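You operate a simulated robot arm through the tools that you are given. There is no shell and no other tool. Be economical: measure what you need, move in short steps, check, and stop when the job is done.

Carry out the task below with a simulated two-armed robot. There is one attempt and no reset: what you move stays moved.

TASK
Wipe up the spill on the top of the steel table with the white cloth and put it back.

The check looks at the end state, three seconds after you hand in, the way a careful person would. Anything else that was tipped, shoved, dropped, spilled or broken makes it a failure. Flat cloth is picked up by pressing the open fingertips on it (5 to 10 N) and closing them slowly along it; thin cloth reads only 2 to 8 mm in the jaws.

THE ROBOT
Two 7-joint arms with two-finger parallel grippers on one trunk, on a base that drives. Base frame: it is fixed to the floor where the robot stands at the start and does not move with it; the origin is under the middle of the robot, x ahead of it, y to its left, z up. Lengths are in mm, angles in degrees, forces in N, time in s.
The left shoulder is at the start at [50, 187, 1060], the right one opposite. Payload 3.43 kg a hand.
Tool frame (each hand has its own): the origin (TCP) lies between the finger pads and is the grasp point; the fingertips stand 30 mm ahead of it; z points along the fingers, y is the line along which they close. Largest opening 94 mm; finger width 28, thickness 10; the body of the gripper, 50 by 96 mm, starts 55 mm behind the TCP.
Orientation is that of the tool frame in the base frame, as a unit quaternion [x, y, z, w]. With the fingers straight down and closing along the base's y, the tool's x points along the base's -x, its y along +y and its z along -z.

THE INTERFACE
- The arms move only by the tool drive_tool. It takes "left_motion", "right_motion" or both (then of equal length, played together; a hand with none holds still); each is a list of rows, each a list of 7 numbers: the turn, a rotation vector about the tool's x, y, z in rad, then the shift along the tool's x, y, z in mm, then the opening, from 0 (shut) to 1 (fully open). In form: [[wx, wy, wz, x, y, z, fingers], ...]. A call has 1 to 12 rows; each row is the pose to reach, as a shift and turn from the pose commanded when the call began, along the tool's axes at that moment. Rows are played at 5 a second. More than 50 mm and 8.6 degrees between two rows, or a gripper value outside its range, and nothing of the call is played. Where a pose cannot be reached the arm comes as near as it can. A force on the tool above 40 N (or 10 N above the force at the start of the call, whichever is more), or a blocked arm, ends the call early, and 0.2 s more pass. Each finger travels about 153 mm/s and halts on what it meets, pressing with about 41 N; the grip force reading is that of the motor and also rises with nothing between the fingers. The clock runs only during rows and for 0.2 s after the last one: add rows that repeat a pose to give the fingers time. The reply holds the time, the measured pose of the TCP, the force on the tool along the base axes, the opening and the grip force, in the units named above and with some noise, with the torque about the TCP (base axes, N m) and any sound that the robot's microphone picked up, and new pictures: "views" is both (left out), scene, wrist or none (wrist: the cameras of the hands that moved).
- Cameras (640 x 400 px; columns grow to the right, rows downward): "scene" is now at [152.5, -2.4, 1239]; the picture's right is [0.14, -0.99, 0.00], its down [-0.46, -0.06, -0.89] and it looks along [0.88, 0.12, -0.46] (base axes); focal length 259 px, centre (320, 200). "left" rides on the left gripper at [76, -14, -103] in its tool frame; the picture's right is [0.18, 0.98, 0.00], its down [-0.75, 0.14, -0.64] and it looks along [-0.63, 0.12, 0.77] (tool axes); focal length 243 px, centre (320, 200). "right" rides on the right gripper at [76, 14, -103] in its tool frame; the picture's right is [-0.18, 0.98, 0.00], its down [-0.75, -0.14, -0.64] and it looks along [-0.63, -0.12, 0.77] (tool axes); focal length 243 px, centre (320, 200).
- slide_trunk(by): slides the trunk up (or, below 0, down) by that many mm; the arms and the scene camera ride with it, the base frame stays. It gives what a move gives, with no picture.
- roll_base(legs): drives the robot by 1 to 6 legs, each [ahead, left, turn to the left] in mm, mm and degrees, along the robot's own axes; the way and the turn of a leg run together, so that a leg with both is an arc; at most 1500 mm and 180 degrees a leg. The arms and the cameras ride along, it lands a little off, and it stops where it bumps. It gives what a move gives, and a new picture of the scene camera.
- aim_head(pan, tilt): turns the head with the scene camera to pan (to the left, within 80 degrees either way) and tilt (down, from -29 to 69), counted from straight ahead of the robot. It gives what a move gives, and a new picture of the scene camera.
- point_at(camera, pixels): there is no depth. For up to 12 entries [column, row, z] of the newest picture of that camera ("zoom" is the newest enlarged one), the place [x, y] in the base frame at which the ray of that pixel passes the height z, good to about 2 mm, but the place of the scene camera against the robot may be out by one fixed shift of up to 25 mm in any direction. It takes no simulated time.
- zoom(camera, box): a new picture of the part [left, top, right, bottom] of that camera's present view, enlarged. It takes no simulated time.
- job_done(): hands the job in; it is judged then, once.

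Work in short steps. Measure before you move; look again where a grasp or a placing could have gone wrong, and mend it. You have 80 turns and 260 pictures in all, those below and enlarged ones among them. Open the grippers and draw the arms clear of the work before you hand the job in, unless the task says otherwise; then end with one line.

The tools are called by a JSON object that holds its "method" and its "body". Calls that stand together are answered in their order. drive_tool: Moves the arms, as the interface text tells. Its arguments: {"type":"object","properties":{"left_motion":{"type":"array"},"right_motion":{"type":"array"},"views":{"type":"string","enum":["both","scene","wrist","none"]}},"required":[]} The other tools are called the same way: slide_trunk (by) slides the trunk up or down; roll_base (legs) drives the base; aim_head (pan, tilt) turns the head that bears the scene camera; point_at (camera, pixels) gives the place at which the rays of pixels pass given heights; zoom (camera, box) takes an enlarged picture of a part of a camera's view; job_done () hands the job in.

At the start:

```text
t: 0.0
left_tcp_pos: [356.9, 189.8, 1086.0]
left_ee_rot: [-0.001, 1.0, -0.001, -0.001]
left_contact_force: [0.3, 1.2, 0.8]
left_moment: [0.04, -0.01, 0.01]
left_grip_width: 94.2
left_gripper_force: 0.1
right_tcp_pos: [390.7, -101.9, 1068.5]
right_ee_rot: [0.0, 1.0, 0.0, 0.0]
right_contact_force: [0.5, -0.2, -0.4]
right_moment: [0.03, -0.03, 0.02]
right_grip_width: 94.0
right_gripper_force: 0.1
trunk travel left (down, up): [-275.0, 157.0]
robot x, y, heading: [-0.0, 0.7, 0.1]
head pan, tilt: [8.1, 27.4]
```

scene: 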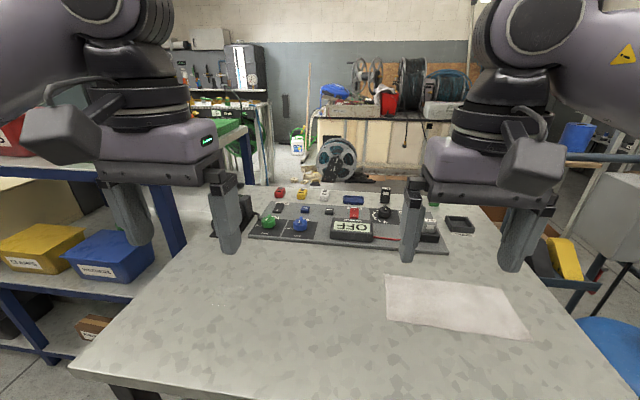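
right: 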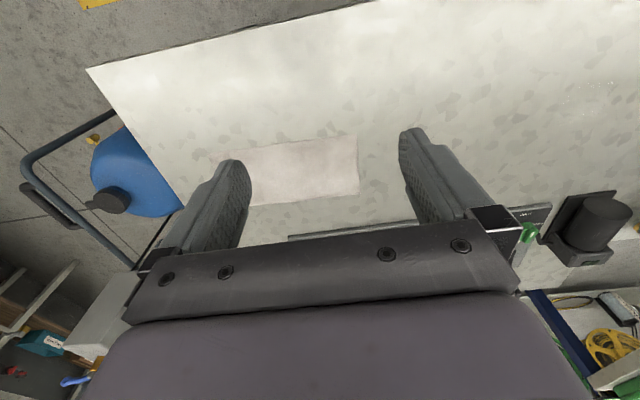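
left: 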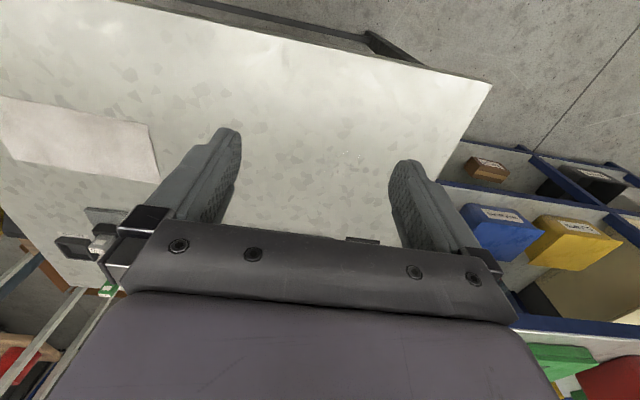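

The cloth lies around (455,305) in the scene view; faint specks near (215,300) may be the spill. I enlarge both areas.

{"method": "zoom", "body": {"camera": "scene", "box": [120, 240, 320, 365]}}

{"method": "zoom", "body": {"camera": "scene", "box": [360, 230, 560, 355]}}

{"method": "zoom", "body": {"camera": "left", "box": [220, 60, 420, 185]}}

{"method": "zoom", "body": {"camera": "scene", "box": [200, 170, 480, 345]}}

```text
3.20 times, centred on (220, 302) of scene
```

zoom: 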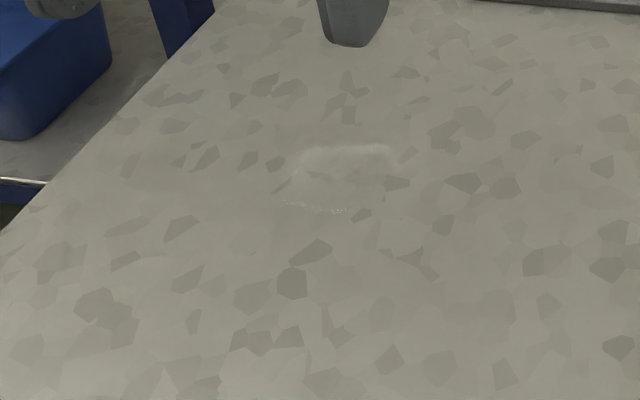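

```text
3.20 times, centred on (460, 292) of scene
```

zoom: 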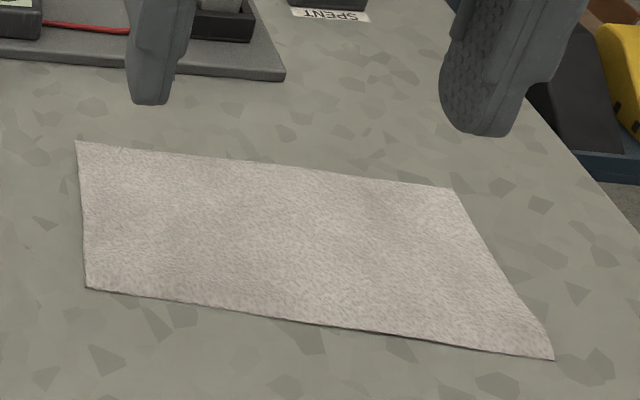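

```text
3.20 times, centred on (320, 122) of left
```

zoom: 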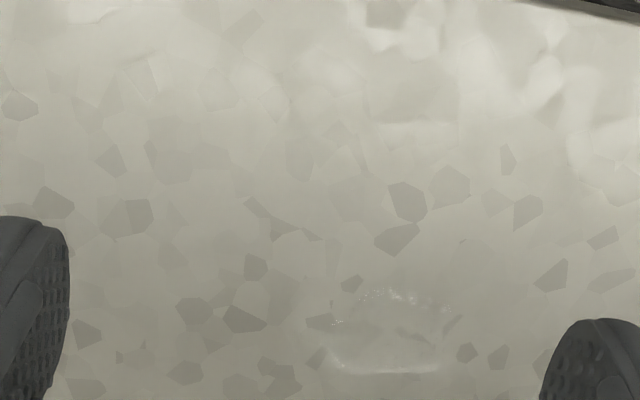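

```text
2.29 times, centred on (340, 258) of scene
```

zoom: 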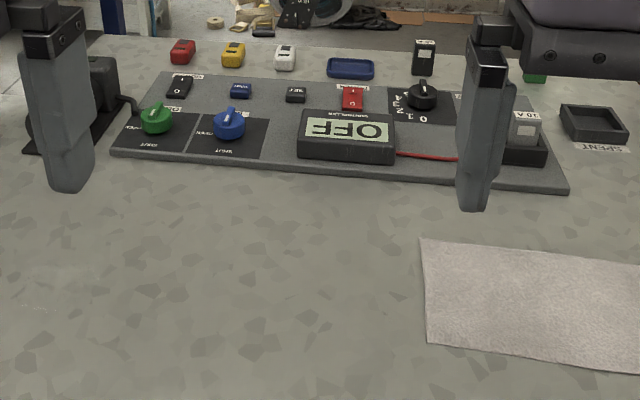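

The spill is a clear puddle at about (226,296) scene and (340,163) left. I triangulate the table height using the spill and a cloth corner.

{"method": "point_at", "body": {"camera": "scene", "pixels": [[212, 305, 850], [212, 305, 800], [212, 305, 900], [385, 275, 850], [385, 275, 800], [385, 275, 900], [387, 320, 850], [500, 289, 850], [532, 339, 850], [241, 287, 850], [226, 305, 850], [214, 287, 850]]}}

{"method": "point_at", "body": {"camera": "left", "pixels": [[340, 152, 850], [340, 152, 800], [340, 152, 900], [146, 126, 850], [146, 126, 800], [146, 126, 900], [157, 182, 850], [322, 174, 850], [358, 174, 850], [360, 156, 850], [326, 161, 850]]}}

{"method": "point_at", "body": {"camera": "right", "pixels": [[355, 135, 850], [355, 135, 800], [355, 135, 900], [358, 195, 850], [358, 195, 800], [358, 195, 900]]}}

```text
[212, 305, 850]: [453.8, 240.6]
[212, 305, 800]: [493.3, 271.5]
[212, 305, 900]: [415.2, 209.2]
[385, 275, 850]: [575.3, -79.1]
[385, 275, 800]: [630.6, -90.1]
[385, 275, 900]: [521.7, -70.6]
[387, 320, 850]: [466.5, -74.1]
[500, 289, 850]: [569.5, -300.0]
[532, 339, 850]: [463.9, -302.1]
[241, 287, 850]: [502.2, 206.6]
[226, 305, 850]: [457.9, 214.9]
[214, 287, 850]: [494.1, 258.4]
```

```text
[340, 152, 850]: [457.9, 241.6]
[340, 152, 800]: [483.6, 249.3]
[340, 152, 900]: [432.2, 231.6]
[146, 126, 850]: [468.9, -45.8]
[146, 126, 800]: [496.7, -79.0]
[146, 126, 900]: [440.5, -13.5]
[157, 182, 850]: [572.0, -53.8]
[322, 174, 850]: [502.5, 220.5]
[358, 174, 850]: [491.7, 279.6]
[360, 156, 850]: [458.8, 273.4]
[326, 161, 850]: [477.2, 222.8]
```

```text
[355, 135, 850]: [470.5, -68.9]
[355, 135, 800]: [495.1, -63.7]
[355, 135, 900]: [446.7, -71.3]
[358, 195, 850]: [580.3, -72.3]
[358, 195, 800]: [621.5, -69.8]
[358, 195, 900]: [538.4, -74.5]
```

Table top comes out at z≈820; cloth spans x≈486–605, y≈-310…-68, spill x≈473–522, y≈230–292. Plan: left hand pinches the cloth's left edge and drags it over the spill, then right hand pinches its right edge and drags it back. First move the base 80 right and draw the right arm aside.

{"method": "drive_tool", "body": {"right_motion": [[0, 0, 0, 10, -45, 0, 1], [0, 0, 0, 20, -90, 0, 1], [0, 0, 0, 30, -135, 0, 1], [0, 0, 0, 40, -180, 0, 1], [0, 0, 0, 40, -180, 0, 1]], "views": "none"}}

{"method": "roll_base", "body": {"legs": [[0, -80, 0]]}}

```text
t: 1.2
left_tcp_pos: [356.7, 189.2, 1086.2]
left_ee_rot: [0.0, 1.0, 0.0, 0.0]
left_contact_force: [0.5, 0.0, 0.8]
left_moment: [0.01, 0.0, 0.0]
left_grip_width: 94.0
left_gripper_force: 0.0
right_tcp_pos: [350.2, -282.9, 1067.9]
right_ee_rot: [0.0, 1.0, 0.0, 0.001]
right_contact_force: [-0.2, 0.2, -0.1]
right_moment: [0.05, 0.01, -0.02]
right_grip_width: 94.2
right_gripper_force: 0.1
trunk travel left (down, up): [-275.0, 157.0]
robot x, y, heading: [-1.3, 2.8, -0.2]
head pan, tilt: [8.1, 27.4]
```

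```text
t: 2.3
left_tcp_pos: [356.4, 110.0, 1087.0]
left_ee_rot: [0.0, 1.0, 0.0, -0.001]
left_contact_force: [-0.5, 0.0, 0.3]
left_moment: [0.03, 0.0, -0.01]
left_grip_width: 94.0
left_gripper_force: 0.1
right_tcp_pos: [350.8, -361.3, 1066.4]
right_ee_rot: [0.0, 1.0, 0.001, 0.0]
right_contact_force: [0.5, 0.1, -0.3]
right_moment: [0.0, 0.0, -0.02]
right_grip_width: 94.2
right_gripper_force: 0.0
trunk travel left (down, up): [-275.0, 157.0]
robot x, y, heading: [2.2, -78.6, 0.3]
head pan, tilt: [8.1, 27.4]
```

scene: 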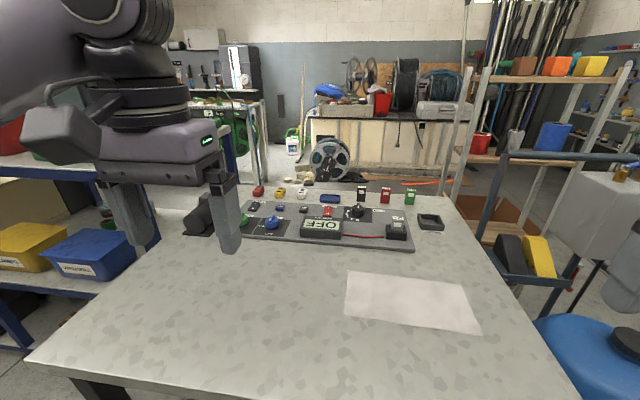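

Path is clear. I move the left hand above the cloth's left edge at about (545,-95), fingers opened to ~35 mm.

{"method": "drive_tool", "body": {"left_motion": [[0, 0, 0, -27, -29, 19, 0.4], [0, 0, 0, -54, -58, 39, 0.4], [0, 0, 0, -81, -88, 58, 0.4], [0, 0, 0, -108, -117, 78, 0.4], [0, 0, 0, -135, -146, 98, 0.4], [0, 0, 0, -162, -176, 117, 0.4], [0, 0, 0, -189, -205, 137, 0.4], [0, 0, 0, -189, -205, 137, 0.4]]}}

```text
t: 4.1
left_tcp_pos: [546.1, -96.9, 949.3]
left_ee_rot: [0.0, 1.0, -0.001, 0.0]
left_contact_force: [-0.3, -0.6, 1.0]
left_moment: [0.01, 0.02, 0.0]
left_grip_width: 37.3
left_gripper_force: 0.1
right_tcp_pos: [350.8, -360.2, 1066.8]
right_ee_rot: [-0.001, 1.0, -0.001, 0.0]
right_contact_force: [0.0, 0.1, 0.4]
right_moment: [0.02, 0.02, -0.02]
right_grip_width: 93.9
right_gripper_force: 0.0
trunk travel left (down, up): [-275.0, 157.0]
robot x, y, heading: [0.4, -79.2, 0.1]
head pan, tilt: [8.1, 27.4]
```

scene: 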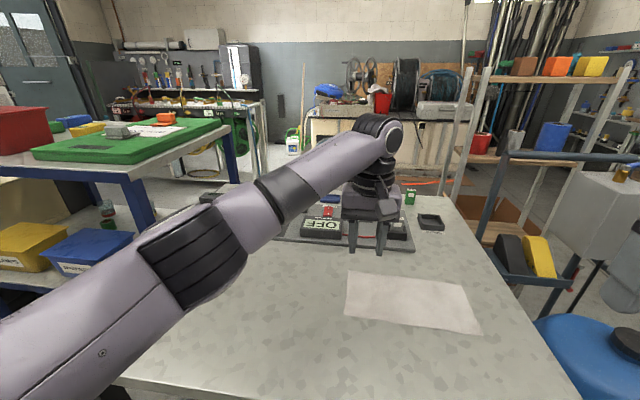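
left: 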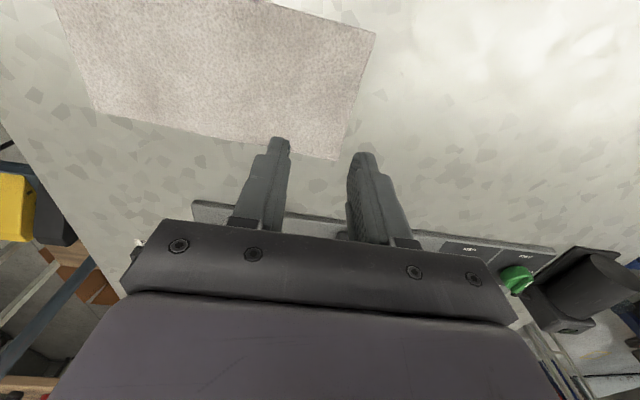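

The hand sits 100 mm above. I measure the cloth corners from this wrist view at z 820.

{"method": "point_at", "body": {"camera": "left", "pixels": [[374, 33, 820], [338, 158, 820], [98, 110, 820], [374, 33, 800], [338, 158, 800], [98, 110, 800], [278, 145, 820]]}}

{"method": "point_at", "body": {"camera": "scene", "pixels": [[347, 271, 820], [345, 316, 820], [465, 285, 820], [482, 334, 820], [347, 271, 800], [345, 316, 800], [465, 285, 800]]}}

```text
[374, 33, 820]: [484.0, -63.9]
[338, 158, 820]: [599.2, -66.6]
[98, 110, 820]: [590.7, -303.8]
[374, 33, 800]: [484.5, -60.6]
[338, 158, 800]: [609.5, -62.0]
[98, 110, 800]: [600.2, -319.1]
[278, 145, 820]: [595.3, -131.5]
```

```text
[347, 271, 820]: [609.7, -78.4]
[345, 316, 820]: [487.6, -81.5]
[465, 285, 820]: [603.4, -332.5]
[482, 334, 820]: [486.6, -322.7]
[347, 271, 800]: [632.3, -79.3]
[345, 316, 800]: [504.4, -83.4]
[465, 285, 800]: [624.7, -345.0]
```

The cloth covers x 484–600, y -304…-65. I descend with a small -y shift to just above contact.

{"method": "drive_tool", "body": {"left_motion": [[0, 0, 0, 3, -4, 40, 0.4], [0, 0, 0, 3, -4, 80, 0.4], [0, 0, 0, 3, -4, 92, 0.4], [0, 0, 0, 3, -4, 95, 0.4], [0, 0, 0, 3, -4, 97, 0.4], [0, 0, 0, 3, -4, 97, 0.4]], "views": "wrist"}}

```text
t: 5.5
left_tcp_pos: [542.5, -99.4, 853.4]
left_ee_rot: [-0.001, 1.0, 0.0, 0.0]
left_contact_force: [0.4, 0.8, 0.1]
left_moment: [0.01, 0.03, -0.01]
left_grip_width: 37.5
left_gripper_force: 0.1
right_tcp_pos: [350.7, -362.1, 1066.7]
right_ee_rot: [0.0, 1.0, 0.0, 0.0]
right_contact_force: [0.6, -0.4, 0.2]
right_moment: [-0.02, -0.03, -0.06]
right_grip_width: 94.0
right_gripper_force: 0.0
trunk travel left (down, up): [-275.0, 157.0]
robot x, y, heading: [-1.1, -76.9, -0.1]
head pan, tilt: [8.1, 27.4]
```

left: 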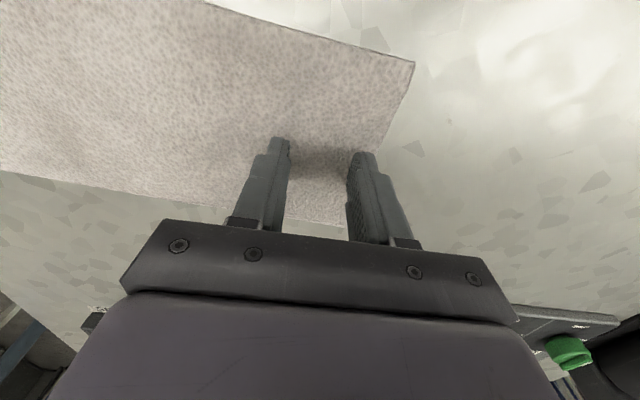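

Not in contact yet (force ~0 at z 853). I lower in small steps.

{"method": "drive_tool", "body": {"left_motion": [[0, 0, 0, 0, 0, 1, 0.4], [0, 0, 0, 0, 0, 2, 0.4], [0, 0, 0, 0, 0, 3, 0.4], [0, 0, 0, 0, 0, 3, 0.4]], "views": "none"}}

```text
t: 6.5
left_tcp_pos: [542.2, -99.2, 852.3]
left_ee_rot: [0.0, 1.0, -0.001, 0.002]
left_contact_force: [1.5, -0.2, 18.3]
left_moment: [0.43, -0.03, -0.1]
left_grip_width: 37.3
left_gripper_force: 0.1
right_tcp_pos: [349.9, -362.2, 1069.0]
right_ee_rot: [0.0, 1.0, 0.0, 0.001]
right_contact_force: [0.0, 0.6, 0.5]
right_moment: [-0.02, 0.01, 0.03]
right_grip_width: 94.2
right_gripper_force: 0.0
trunk travel left (down, up): [-275.0, 157.0]
robot x, y, heading: [1.4, -80.9, -0.0]
head pan, tilt: [8.1, 27.4]
```

Contact at 18 N; I back off ~1.3 mm to reach 5–10 N and then close slowly.

{"method": "drive_tool", "body": {"left_motion": [[0, 0, 0, 0, 0, -1.3, 0.4], [0, 0, 0, 0, 0, -1.3, 0.35], [0, 0, 0, 0, 0, -1.3, 0.3], [0, 0, 0, 0, 0, -1.3, 0.25], [0, 0, 0, 0, 0, -1.3, 0.2], [0, 0, 0, 0, 0, -1.3, 0.15], [0, 0, 0, 0, 0, -1.3, 0.1], [0, 0, 0, 0, 0, -1.3, 0.05], [0, 0, 0, 0, 0, -1.3, 0], [0, 0, 0, 0, 0, -1.3, 0], [0, 0, 0, 0, 0, -1.3, 0]]}}

```text
t: 8.9
left_tcp_pos: [542.6, -99.0, 851.6]
left_ee_rot: [-0.001, 1.0, -0.001, 0.0]
left_contact_force: [0.1, 1.7, 16.8]
left_moment: [0.14, 0.03, 0.01]
left_grip_width: 2.2
left_gripper_force: 37.0
right_tcp_pos: [349.2, -361.1, 1068.2]
right_ee_rot: [0.001, 1.0, 0.0, 0.001]
right_contact_force: [0.2, 0.6, -0.4]
right_moment: [-0.03, 0.03, 0.03]
right_grip_width: 94.2
right_gripper_force: 0.0
trunk travel left (down, up): [-275.0, 157.0]
robot x, y, heading: [0.2, -79.0, -0.3]
head pan, tilt: [8.1, 27.4]
```

scene: 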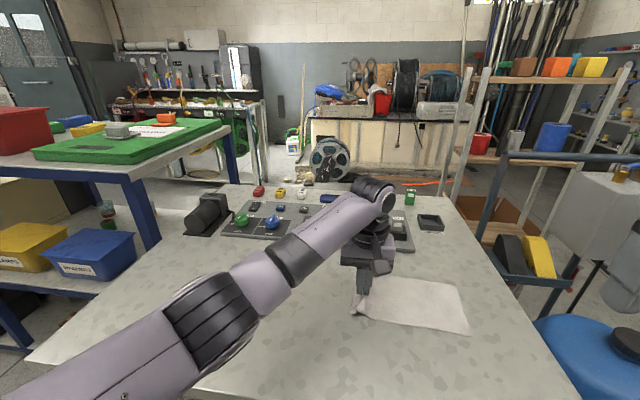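
left: 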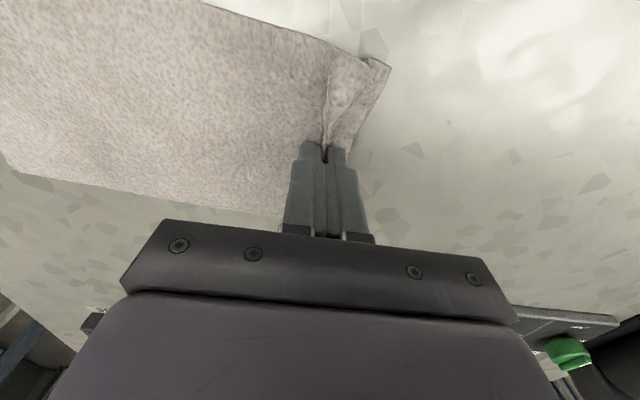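

Cloth gripped (2.2 mm, fold visible at (335,110)). I ease up 2 mm and drag left, trending toward x≈497.

{"method": "drive_tool", "body": {"left_motion": [[0, 0, 0, 0, 0, -2, 0], [0, 0, 0, 6, 15, -2, 0], [0, 0, 0, 12, 35, -2, 0], [0, 0, 0, 18, 55, -2, 0], [0, 0, 0, 24, 75, -2, 0], [0, 0, 0, 30, 95, -2, 0], [0, 0, 0, 36, 115, -2, 0], [0, 0, 0, 42, 135, -2, 0], [0, 0, 0, 45, 155, -2, 0], [0, 0, 0, 45, 175, -2, 0], [0, 0, 0, 45, 195, -2, 0], [0, 0, 0, 45, 215, -2, 0]]}}

```text
t: 11.5
left_tcp_pos: [497.3, 118.4, 852.7]
left_ee_rot: [-0.003, 1.0, 0.0, 0.0]
left_contact_force: [0.6, -0.1, 0.4]
left_moment: [0.0, -0.01, 0.0]
left_grip_width: 2.1
left_gripper_force: 36.9
right_tcp_pos: [348.7, -362.0, 1068.0]
right_ee_rot: [0.001, 1.0, 0.0, -0.001]
right_contact_force: [0.2, -0.7, -0.3]
right_moment: [0.01, 0.01, -0.01]
right_grip_width: 94.1
right_gripper_force: 0.0
trunk travel left (down, up): [-275.0, 157.0]
robot x, y, heading: [0.1, -79.1, 0.1]
head pan, tilt: [8.1, 27.4]
```

scene: 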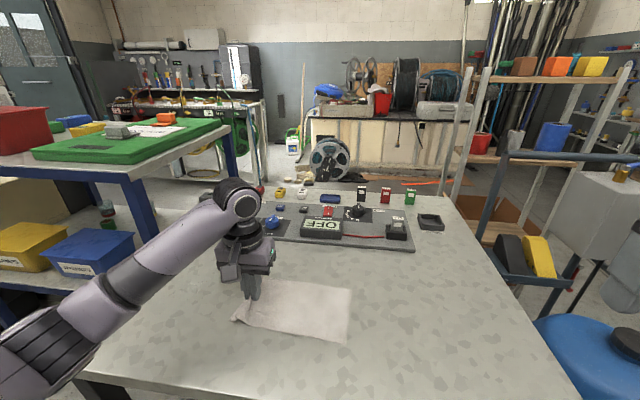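
left: 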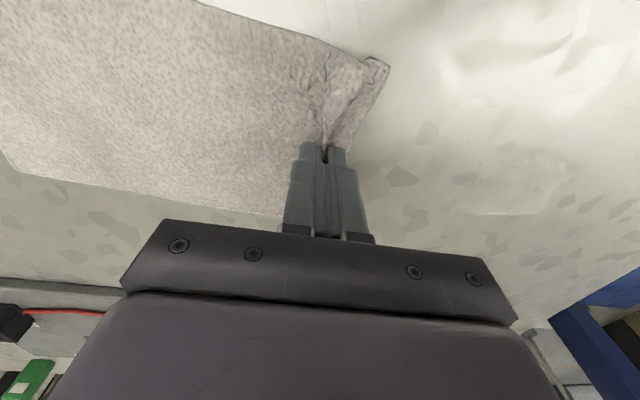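

The cloth trails nicely. The spill is visible at about (515,185) in the wrist view; I enlarge it to locate it.

{"method": "zoom", "body": {"camera": "left", "box": [400, 110, 624, 250]}}

{"method": "point_at", "body": {"camera": "left", "pixels": [[455, 210, 821], [535, 214, 821], [480, 150, 821], [575, 165, 821], [575, 190, 821], [460, 165, 821], [325, 150, 821]]}}

```text
2.86 times, centred on (512, 180) of left
```

zoom: 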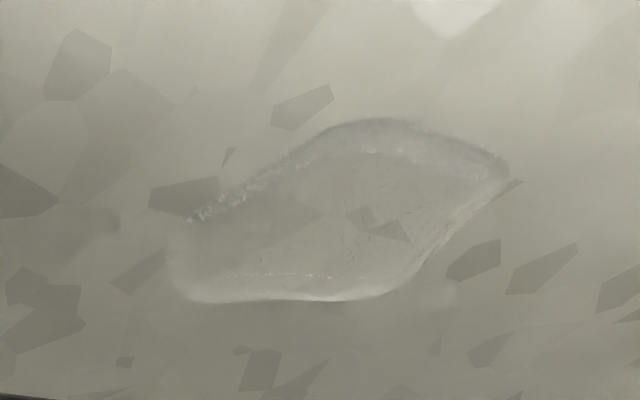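

```text
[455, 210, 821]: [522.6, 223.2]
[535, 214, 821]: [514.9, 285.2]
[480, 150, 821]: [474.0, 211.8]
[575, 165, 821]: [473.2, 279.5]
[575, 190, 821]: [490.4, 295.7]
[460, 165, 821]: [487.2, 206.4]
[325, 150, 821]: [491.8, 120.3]
```

Spill spans about x 466–522, y 212–288, centred on my line. I keep dragging with light pressure through to y≈325.

{"method": "drive_tool", "body": {"left_motion": [[0, 0, 0, 0, 20, 1, 0], [0, 0, 0, 0, 40, 1, 0], [0, 0, 0, 0, 60, 1.5, 0], [0, 0, 0, 0, 80, 2, 0], [0, 0, 0, 0, 100, 2, 0], [0, 0, 0, 0, 120, 2, 0], [0, 0, 0, 0, 140, 2, 0], [0, 0, 0, 0, 160, 2, 0], [0, 0, 0, 0, 180, 2, 0], [0, 0, 0, 0, 200, 2, 0], [0, 0, 0, 0, 210, 1, 0]]}}

```text
t: 13.9
left_tcp_pos: [496.3, 325.7, 851.0]
left_ee_rot: [-0.001, 1.0, 0.001, 0.002]
left_contact_force: [0.6, -6.7, 18.8]
left_moment: [-0.04, 0.02, 0.0]
left_grip_width: 2.1
left_gripper_force: 37.2
right_tcp_pos: [350.7, -363.2, 1068.0]
right_ee_rot: [0.0, 1.0, 0.001, 0.001]
right_contact_force: [0.4, 0.4, -0.4]
right_moment: [-0.01, -0.03, -0.02]
right_grip_width: 94.1
right_gripper_force: 0.1
trunk travel left (down, up): [-275.0, 157.0]
robot x, y, heading: [3.8, -83.4, 0.0]
head pan, tilt: [8.1, 27.4]
```

scene: 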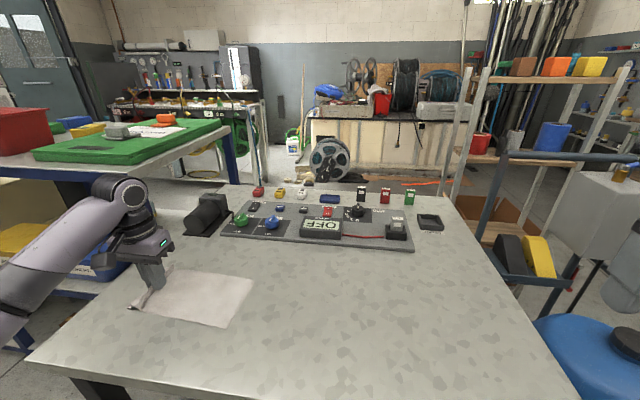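
left: 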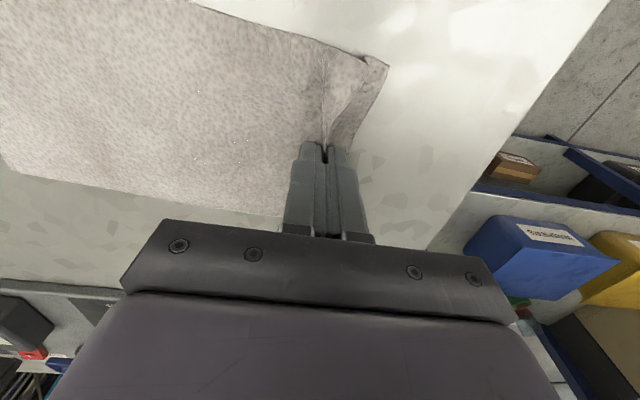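

Cloth now lies over the spill region with sparkles at (200,155), (235,140). I look closer to see whether liquid still glints through.

{"method": "zoom", "body": {"camera": "left", "box": [120, 60, 344, 200]}}

{"method": "zoom", "body": {"camera": "scene", "box": [110, 250, 270, 350]}}

```text
2.86 times, centred on (232, 130) of left
```

zoom: 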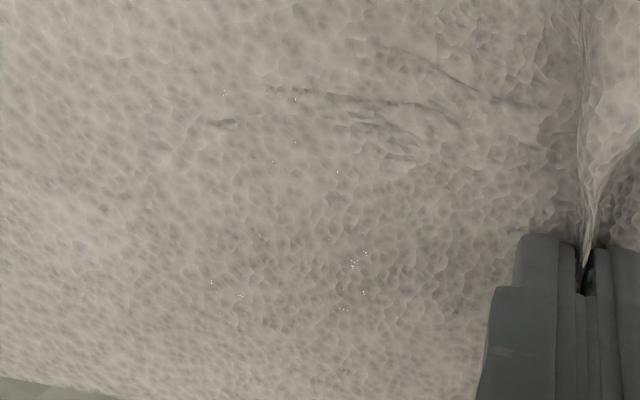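

```text
4.00 times, centred on (190, 300) of scene
```

zoom: 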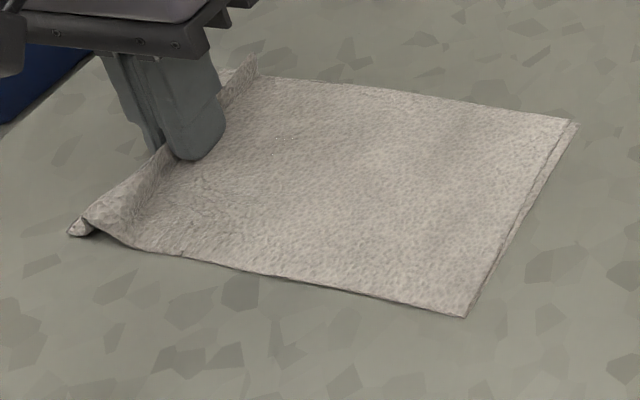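

The right edge seems doubled (folded cloth?). I zoom on it.

{"method": "zoom", "body": {"camera": "scene", "box": [215, 272, 263, 335]}}

{"method": "zoom", "body": {"camera": "scene", "box": [120, 285, 184, 325]}}

```text
6.35 times, centred on (239, 304) of scene
```

zoom: 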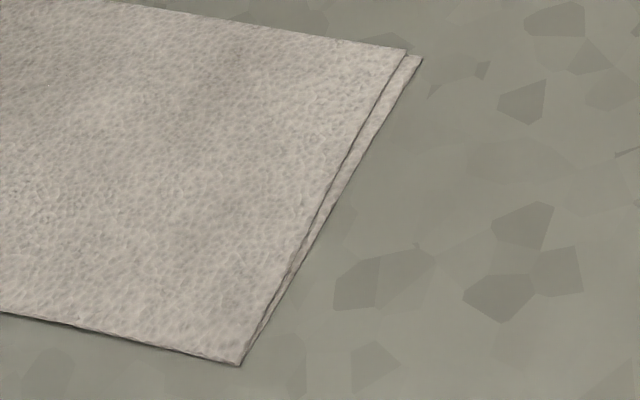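

```text
10.00 times, centred on (152, 305) of scene
```

zoom: 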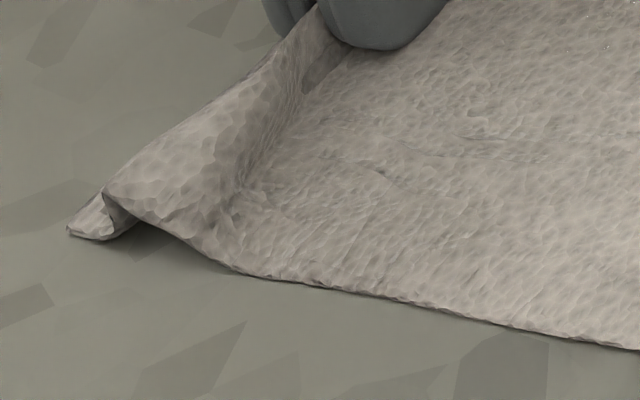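

It is a folded cloth held near its fold; so I'll keep holding this side. I lift straight up to see what is left of the spill.

{"method": "drive_tool", "body": {"left_motion": [[0, 0, 0, 0, 0, -20, 0], [0, 0, 0, 0, 0, -45, 0], [0, 0, 0, 0, 0, -70, 0], [0, 0, 0, 0, 0, -95, 0], [0, 0, 0, 0, 0, -120, 0], [0, 0, 0, 0, 0, -145, 0], [0, 0, 0, 0, 0, -170, 0], [0, 0, 0, 0, 0, -195, 0], [0, 0, 0, 0, 0, -220, 0], [0, 0, 0, 0, 0, -245, 0], [0, 0, 0, 0, 0, -260, 0], [0, 0, 0, 0, 0, -260, 0]]}}

{"method": "zoom", "body": {"camera": "scene", "box": [90, 240, 290, 365]}}

```text
t: 16.5
left_tcp_pos: [495.8, 327.4, 1110.7]
left_ee_rot: [-0.001, 1.0, -0.001, 0.0]
left_contact_force: [-0.2, 0.9, 0.1]
left_moment: [-0.02, -0.02, 0.02]
left_grip_width: 2.3
left_gripper_force: 37.0
right_tcp_pos: [351.9, -361.6, 1067.6]
right_ee_rot: [0.0, 1.0, 0.0, 0.0]
right_contact_force: [-0.7, -0.5, 0.0]
right_moment: [0.02, -0.03, 0.03]
right_grip_width: 94.1
right_gripper_force: 0.0
trunk travel left (down, up): [-275.0, 157.0]
robot x, y, heading: [1.0, -77.8, 0.0]
head pan, tilt: [8.1, 27.4]
```

scene: 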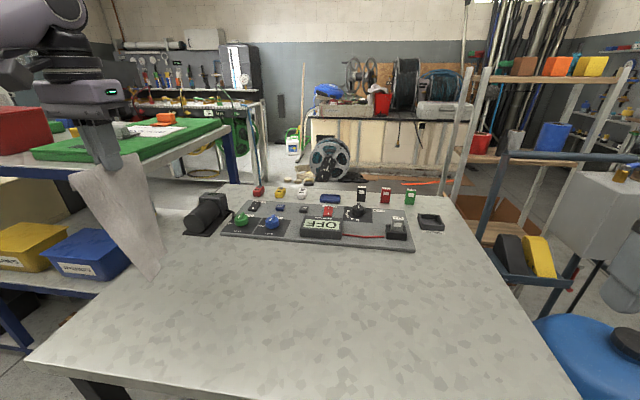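
left: 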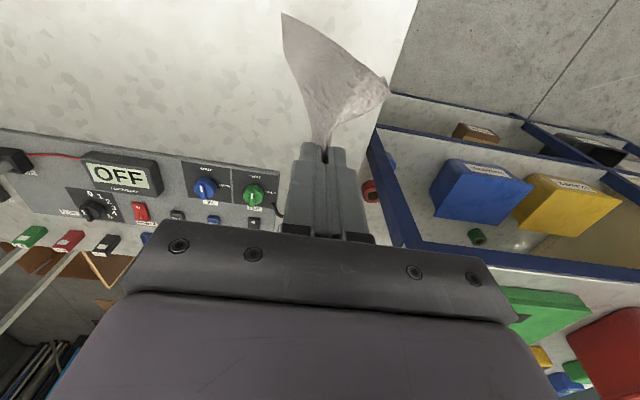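

```text
3.20 times, centred on (190, 302) of scene
```

zoom: 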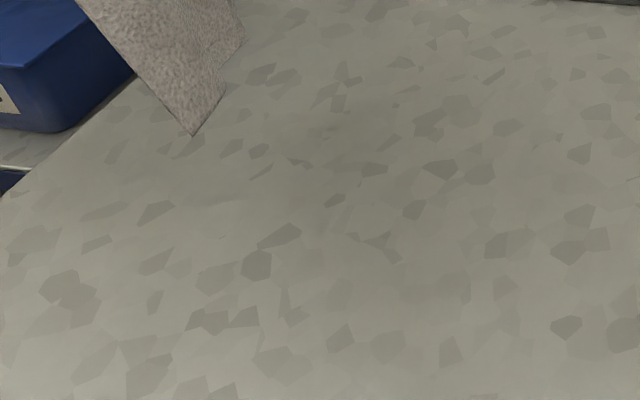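

The spill looks gone from the scene view, maybe a slight dark tint at zoom (320,130). I check more closely from the wrist and scene.

{"method": "zoom", "body": {"camera": "left", "box": [110, 0, 350, 150]}}

{"method": "zoom", "body": {"camera": "scene", "box": [140, 255, 236, 315]}}

{"method": "point_at", "body": {"camera": "scene", "pixels": [[190, 281, 820], [205, 297, 820], [170, 290, 820]]}}

```text
2.67 times, centred on (230, 75) of left
```

zoom: 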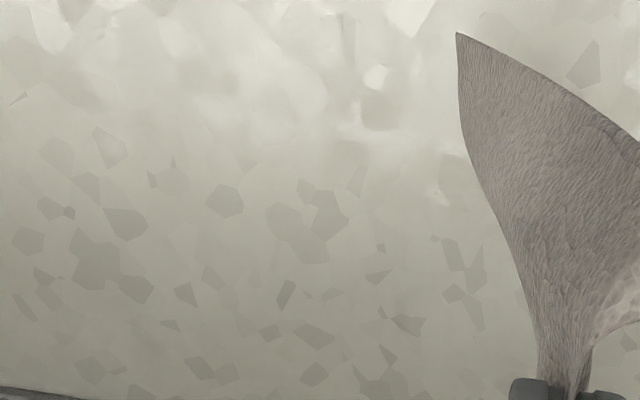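

```text
6.67 times, centred on (188, 285) of scene
```

zoom: 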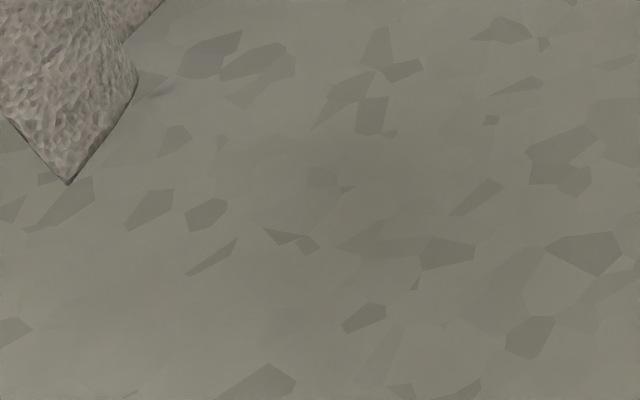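

```text
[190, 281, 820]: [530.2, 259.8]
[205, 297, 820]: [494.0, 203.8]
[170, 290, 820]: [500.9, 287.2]
```

The area (x 466–522, y 212–288) is fully visible and looks clean. I move back a bit with the cloth to get the same wrist viewpoint as at the start for confirmation.

{"method": "drive_tool", "body": {"left_motion": [[0, 0, 0, 15, -28, -5, 0], [0, 0, 0, 30, -56, -5, 0], [0, 0, 0, 45, -84, -5, 0], [0, 0, 0, 60, -112, -5, 0], [0, 0, 0, 75, -140, -5, 0], [0, 0, 0, 90, -168, -5, 0], [0, 0, 0, 105, -196, -5, 0], [0, 0, 0, 105, -200, -5, 0], [0, 0, 0, 105, -200, -5, 0]]}}

{"method": "zoom", "body": {"camera": "left", "box": [320, 50, 560, 200]}}

{"method": "zoom", "body": {"camera": "scene", "box": [90, 240, 290, 365]}}

```text
t: 18.5
left_tcp_pos: [390.9, 127.8, 1115.8]
left_ee_rot: [-0.001, 1.0, 0.0, 0.0]
left_contact_force: [0.8, 0.9, -0.7]
left_moment: [0.0, -0.02, 0.0]
left_grip_width: 2.6
left_gripper_force: 36.5
right_tcp_pos: [351.3, -361.7, 1067.3]
right_ee_rot: [0.0, 1.0, 0.0, 0.0]
right_contact_force: [0.8, -0.1, 0.0]
right_moment: [-0.02, 0.02, 0.01]
right_grip_width: 93.8
right_gripper_force: 0.0
trunk travel left (down, up): [-275.0, 157.0]
robot x, y, heading: [-1.4, -79.8, -0.0]
head pan, tilt: [8.1, 27.4]
```

scene: 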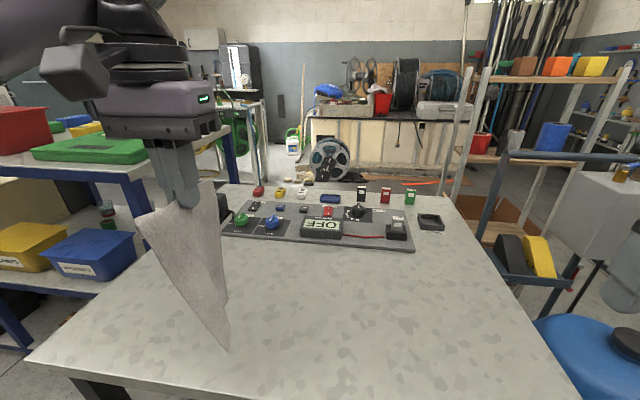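
left: 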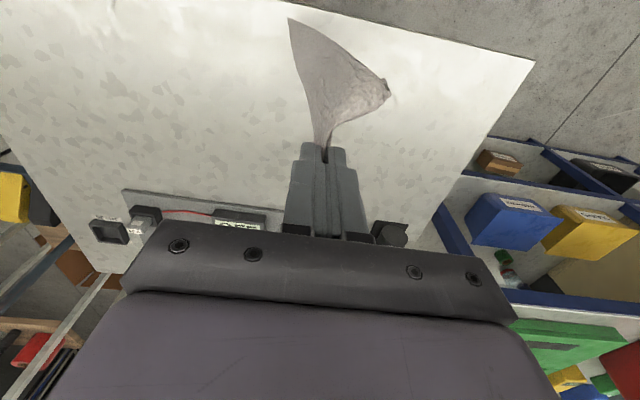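

```text
2.67 times, centred on (440, 125) of left
```

zoom: 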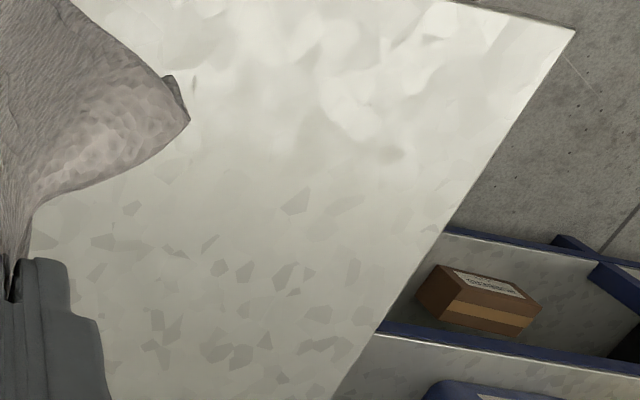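

```text
3.20 times, centred on (190, 302) of scene
```

zoom: 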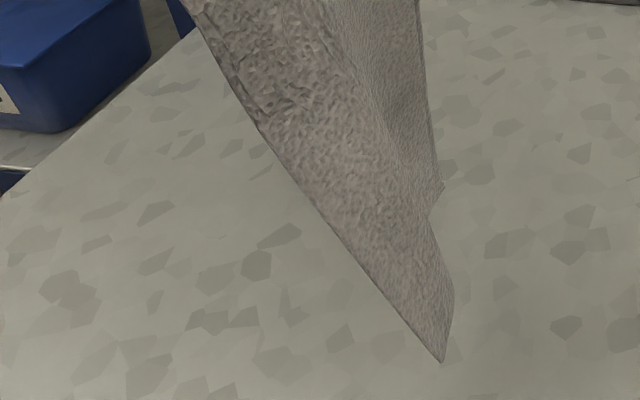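

Clean everywhere. To lay the cloth back I need the base further right; I check that side with the head first.

{"method": "aim_head", "body": {"pan": -50, "tilt": 35}}

```text
t: 19.7
left_tcp_pos: [392.3, 127.5, 1116.2]
left_ee_rot: [-0.001, 1.0, -0.001, 0.001]
left_contact_force: [0.2, -0.5, -0.5]
left_moment: [-0.01, 0.01, -0.05]
left_grip_width: 2.2
left_gripper_force: 37.2
right_tcp_pos: [350.3, -361.8, 1066.6]
right_ee_rot: [-0.001, 1.0, 0.0, 0.0]
right_contact_force: [0.4, -0.1, 0.0]
right_moment: [0.03, 0.0, -0.03]
right_grip_width: 94.2
right_gripper_force: 0.1
trunk travel left (down, up): [-275.0, 157.0]
robot x, y, heading: [1.8, -80.3, -0.1]
head pan, tilt: [-50.0, 35.0]
```

scene: 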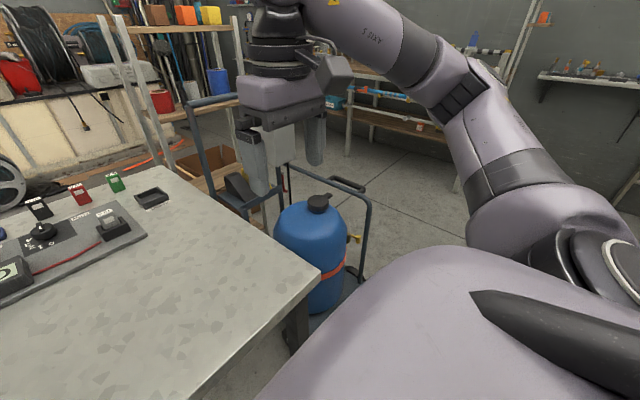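

Right side floor is clear; the barrel and cart tops are lower than the right hand. I raise the right hand slightly and drive 150 right, with the head back ahead.

{"method": "drive_tool", "body": {"right_motion": [[0, 0, 0, 20, 20, -20, 1], [0, 0, 0, 40, 40, -40, 1], [0, 0, 0, 40, 40, -40, 1]], "views": "none"}}

{"method": "roll_base", "body": {"legs": [[0, -150, 0]]}}

{"method": "aim_head", "body": {"pan": 0, "tilt": 32}}

```text
t: 20.5
left_tcp_pos: [392.1, 127.7, 1115.3]
left_ee_rot: [-0.002, 1.0, -0.001, 0.001]
left_contact_force: [-0.7, -0.2, -1.0]
left_moment: [0.0, 0.01, 0.03]
left_grip_width: 2.2
left_gripper_force: 36.9
right_tcp_pos: [310.5, -321.6, 1107.7]
right_ee_rot: [0.0, 1.0, 0.0, 0.0]
right_contact_force: [0.5, -0.6, -0.3]
right_moment: [-0.01, 0.01, 0.0]
right_grip_width: 94.0
right_gripper_force: 0.0
trunk travel left (down, up): [-275.0, 157.0]
robot x, y, heading: [-0.0, -75.7, -0.1]
head pan, tilt: [-50.0, 35.0]
```

```text
t: 21.9
left_tcp_pos: [392.7, -21.4, 1116.7]
left_ee_rot: [-0.001, 1.0, -0.001, 0.001]
left_contact_force: [-0.8, -0.2, 0.0]
left_moment: [-0.02, 0.03, -0.01]
left_grip_width: 2.0
left_gripper_force: 36.8
right_tcp_pos: [310.4, -472.0, 1106.9]
right_ee_rot: [0.001, 1.0, 0.0, 0.0]
right_contact_force: [-0.2, 0.2, -1.1]
right_moment: [0.01, -0.01, 0.01]
right_grip_width: 94.0
right_gripper_force: 0.0
trunk travel left (down, up): [-275.0, 157.0]
robot x, y, heading: [-1.0, -224.5, -0.2]
head pan, tilt: [-50.0, 35.0]
```

scene: 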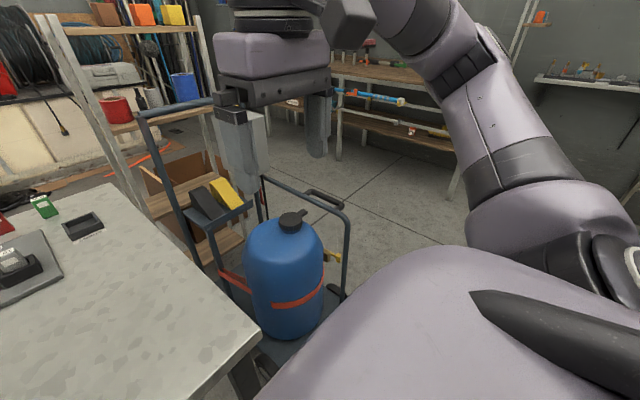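

```text
t: 23.1
left_tcp_pos: [392.3, -21.7, 1116.7]
left_ee_rot: [0.001, 1.0, 0.0, 0.0]
left_contact_force: [0.8, -0.3, -0.4]
left_moment: [0.04, 0.02, 0.0]
left_grip_width: 2.3
left_gripper_force: 36.6
right_tcp_pos: [310.9, -470.5, 1106.7]
right_ee_rot: [0.001, 1.0, 0.0, 0.0]
right_contact_force: [0.2, -0.1, 0.8]
right_moment: [-0.01, 0.01, -0.03]
right_grip_width: 94.0
right_gripper_force: 0.1
trunk travel left (down, up): [-275.0, 157.0]
robot x, y, heading: [-1.3, -226.4, 0.0]
head pan, tilt: [0.0, 32.0]
```

scene: 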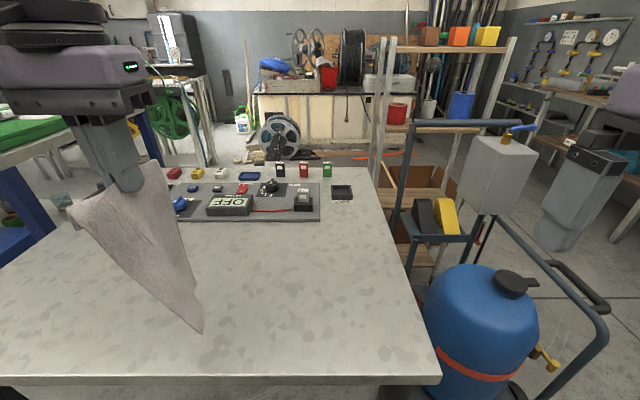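

Now I carry the cloth above its right-edge place, about (542,-315,1117).

{"method": "drive_tool", "body": {"left_motion": [[0, 0, 0, -16, -30, 0, 0], [0, 0, 0, -32, -60, 0, 0], [0, 0, 0, -48, -90, 0, 0], [0, 0, 0, -64, -120, 0, 0], [0, 0, 0, -80, -150, 0, 0], [0, 0, 0, -96, -180, 0, 0], [0, 0, 0, -112, -210, 0, 0], [0, 0, 0, -128, -240, 0, 0], [0, 0, 0, -142, -268, 0, 0], [0, 0, 0, -150, -290, 0, 0], [0, 0, 0, -150, -293, 0, 0], [0, 0, 0, -150, -293, 0, 0]]}}

```text
t: 25.9
left_tcp_pos: [525.3, -229.9, 1113.7]
left_ee_rot: [-0.041, 0.999, -0.023, 0.001]
left_contact_force: [0.5, -0.6, -1.2]
left_moment: [0.0, -0.05, 0.0]
left_grip_width: 1.8
left_gripper_force: 36.8
left hand out of reach, approached as far as the arm can: row 8, 9, 10, 11, 12
right_tcp_pos: [311.2, -470.1, 1108.4]
right_ee_rot: [0.0, 1.0, 0.0, 0.0]
right_contact_force: [0.5, 0.2, 0.1]
right_moment: [0.01, 0.01, -0.01]
right_grip_width: 93.9
right_gripper_force: 0.1
trunk travel left (down, up): [-275.0, 157.0]
robot x, y, heading: [1.4, -232.6, 0.1]
head pan, tilt: [0.0, 32.0]
stopped in row 12 (left hand): the arm was blocked; the commanded pose is now the measured one
```

scene: 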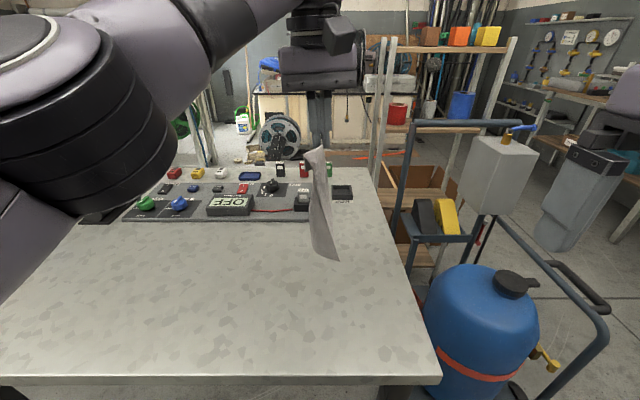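
left: 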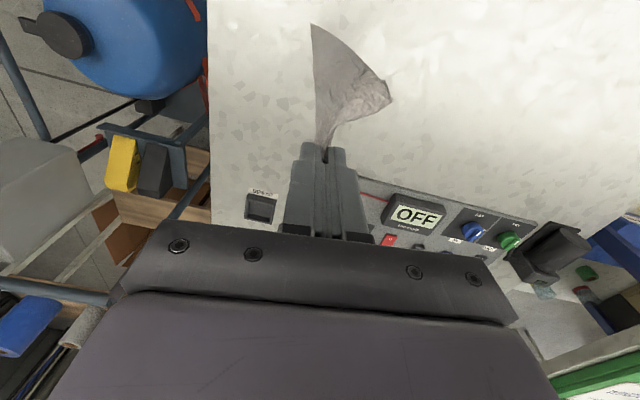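

The arm ran out of reach at y=-230. I drive the base another 85 right, then straighten the tool (turn ≈ [-0.046,0,0.082]).

{"method": "roll_base", "body": {"legs": [[0, -90, 0]]}}

{"method": "drive_tool", "body": {"left_motion": [[-0.023, 0, 0.041, 0, 5, -2, 0], [-0.046, 0.002, 0.082, 0, 10, -3, 0], [-0.046, 0.002, 0.082, 0, 10, -3, 0]]}}

```text
t: 27.0
left_tcp_pos: [524.5, -319.0, 1114.0]
left_ee_rot: [-0.039, 0.999, -0.024, 0.002]
left_contact_force: [-0.8, 0.3, -0.4]
left_moment: [0.02, -0.03, -0.03]
left_grip_width: 2.0
left_gripper_force: 37.4
right_tcp_pos: [310.1, -560.3, 1107.8]
right_ee_rot: [0.001, 1.0, 0.0, 0.001]
right_contact_force: [0.1, -0.8, -0.8]
right_moment: [0.0, 0.0, 0.03]
right_grip_width: 93.9
right_gripper_force: 0.0
trunk travel left (down, up): [-275.0, 157.0]
robot x, y, heading: [-0.3, -312.6, -0.2]
head pan, tilt: [0.0, 32.0]
```

scene: 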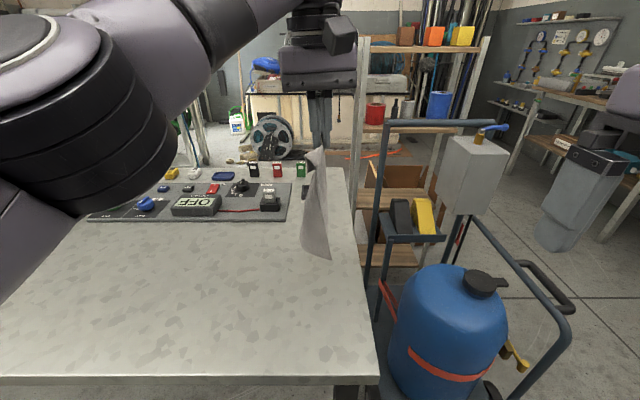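

```text
t: 27.8
left_tcp_pos: [527.0, -302.8, 1114.3]
left_ee_rot: [-0.004, 1.0, -0.003, -0.003]
left_contact_force: [0.5, -0.5, -0.2]
left_moment: [-0.01, 0.0, -0.02]
left_grip_width: 2.4
left_gripper_force: 36.4
right_tcp_pos: [310.5, -560.3, 1107.3]
right_ee_rot: [0.0, 1.0, 0.0, 0.0]
right_contact_force: [-0.1, -0.5, 0.0]
right_moment: [-0.01, -0.03, 0.01]
right_grip_width: 93.8
right_gripper_force: 0.0
trunk travel left (down, up): [-275.0, 157.0]
robot x, y, heading: [-0.1, -315.8, -0.0]
head pan, tilt: [0.0, 32.0]
```

scene: 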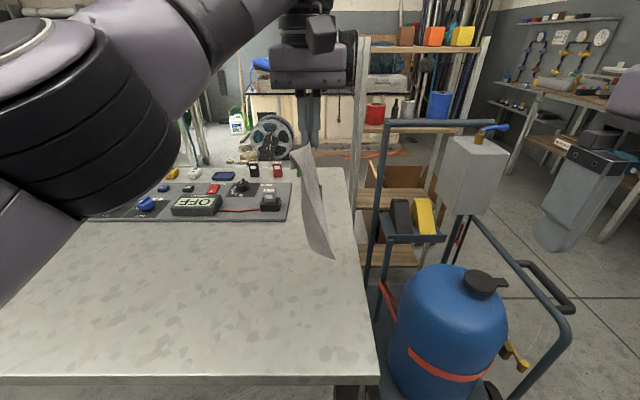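
left: 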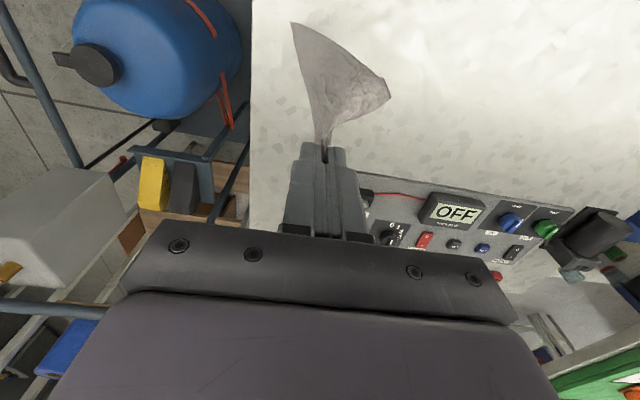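

Tool is straight at (527,-303,1114). I lower until the hanging edge touches near y≈-306 and begin the laying arc toward +y.

{"method": "drive_tool", "body": {"left_motion": [[0, 0, 0, 0, -3, 20, 0], [0, 0, 0, 0, -5, 40, 0], [0, 0, 0, 0, -5, 59, 0], [0, 0, 0, 0, -5, 59, 0], [0, 0, 0, -1, 12, 60, 0], [0, 0, 0, -2, 30, 62, 0], [0, 0, 0, -3, 47, 66, 0], [0, 0, 0, -4, 63, 71, 0], [0, 0, 0, -5, 80, 78, 0], [0, 0, 0, -6, 95, 86, 0]]}}

```text
t: 30.0
left_tcp_pos: [530.2, -214.1, 1030.4]
left_ee_rot: [0.001, 1.0, -0.001, -0.001]
left_contact_force: [0.1, 0.9, 1.4]
left_moment: [0.04, 0.01, 0.02]
left_grip_width: 2.6
left_gripper_force: 36.7
right_tcp_pos: [311.8, -561.0, 1108.0]
right_ee_rot: [0.001, 1.0, 0.001, 0.0]
right_contact_force: [1.0, -0.1, -0.6]
right_moment: [-0.01, 0.0, 0.03]
right_grip_width: 94.1
right_gripper_force: 0.0
trunk travel left (down, up): [-275.0, 157.0]
robot x, y, heading: [-1.4, -319.5, 0.1]
head pan, tilt: [0.0, 32.0]
```

scene: 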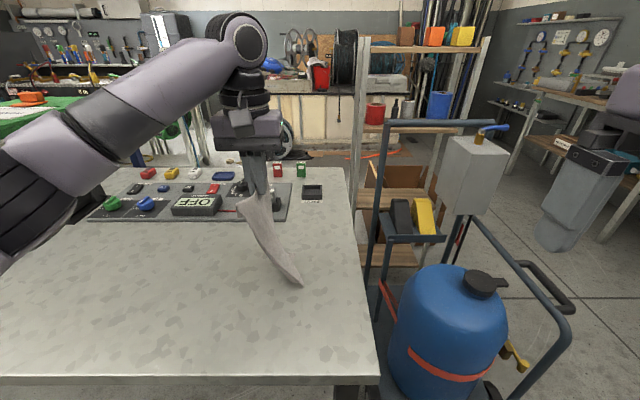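
left: 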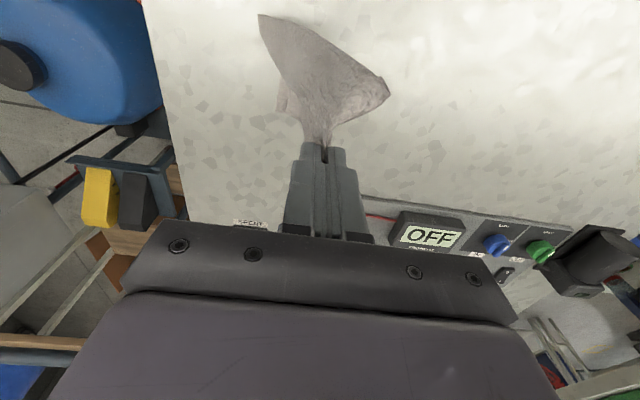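

The edge touches at about (302,285) in the scene. I look closer and locate it.

{"method": "zoom", "body": {"camera": "scene", "box": [210, 180, 338, 300]}}

{"method": "point_at", "body": {"camera": "scene", "pixels": [[302, 285, 820], [290, 265, 820], [302, 285, 840]]}}

{"method": "point_at", "body": {"camera": "left", "pixels": [[259, 15, 820], [259, 15, 830], [278, 100, 830]]}}

```text
3.33 times, centred on (274, 240) of scene
```

zoom: 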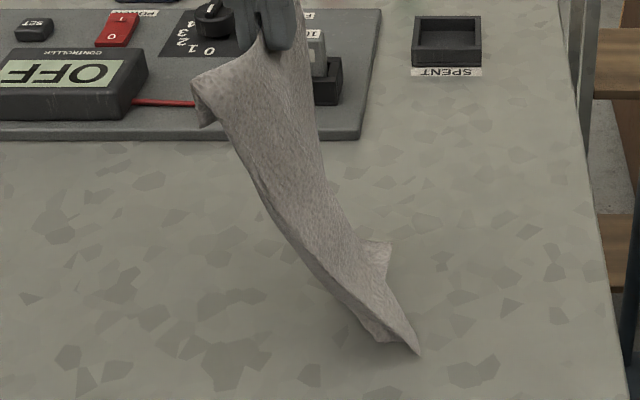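

```text
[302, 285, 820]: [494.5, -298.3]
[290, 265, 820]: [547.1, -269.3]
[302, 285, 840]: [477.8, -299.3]
```

```text
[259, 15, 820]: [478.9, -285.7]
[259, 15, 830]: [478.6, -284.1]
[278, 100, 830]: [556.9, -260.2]
```

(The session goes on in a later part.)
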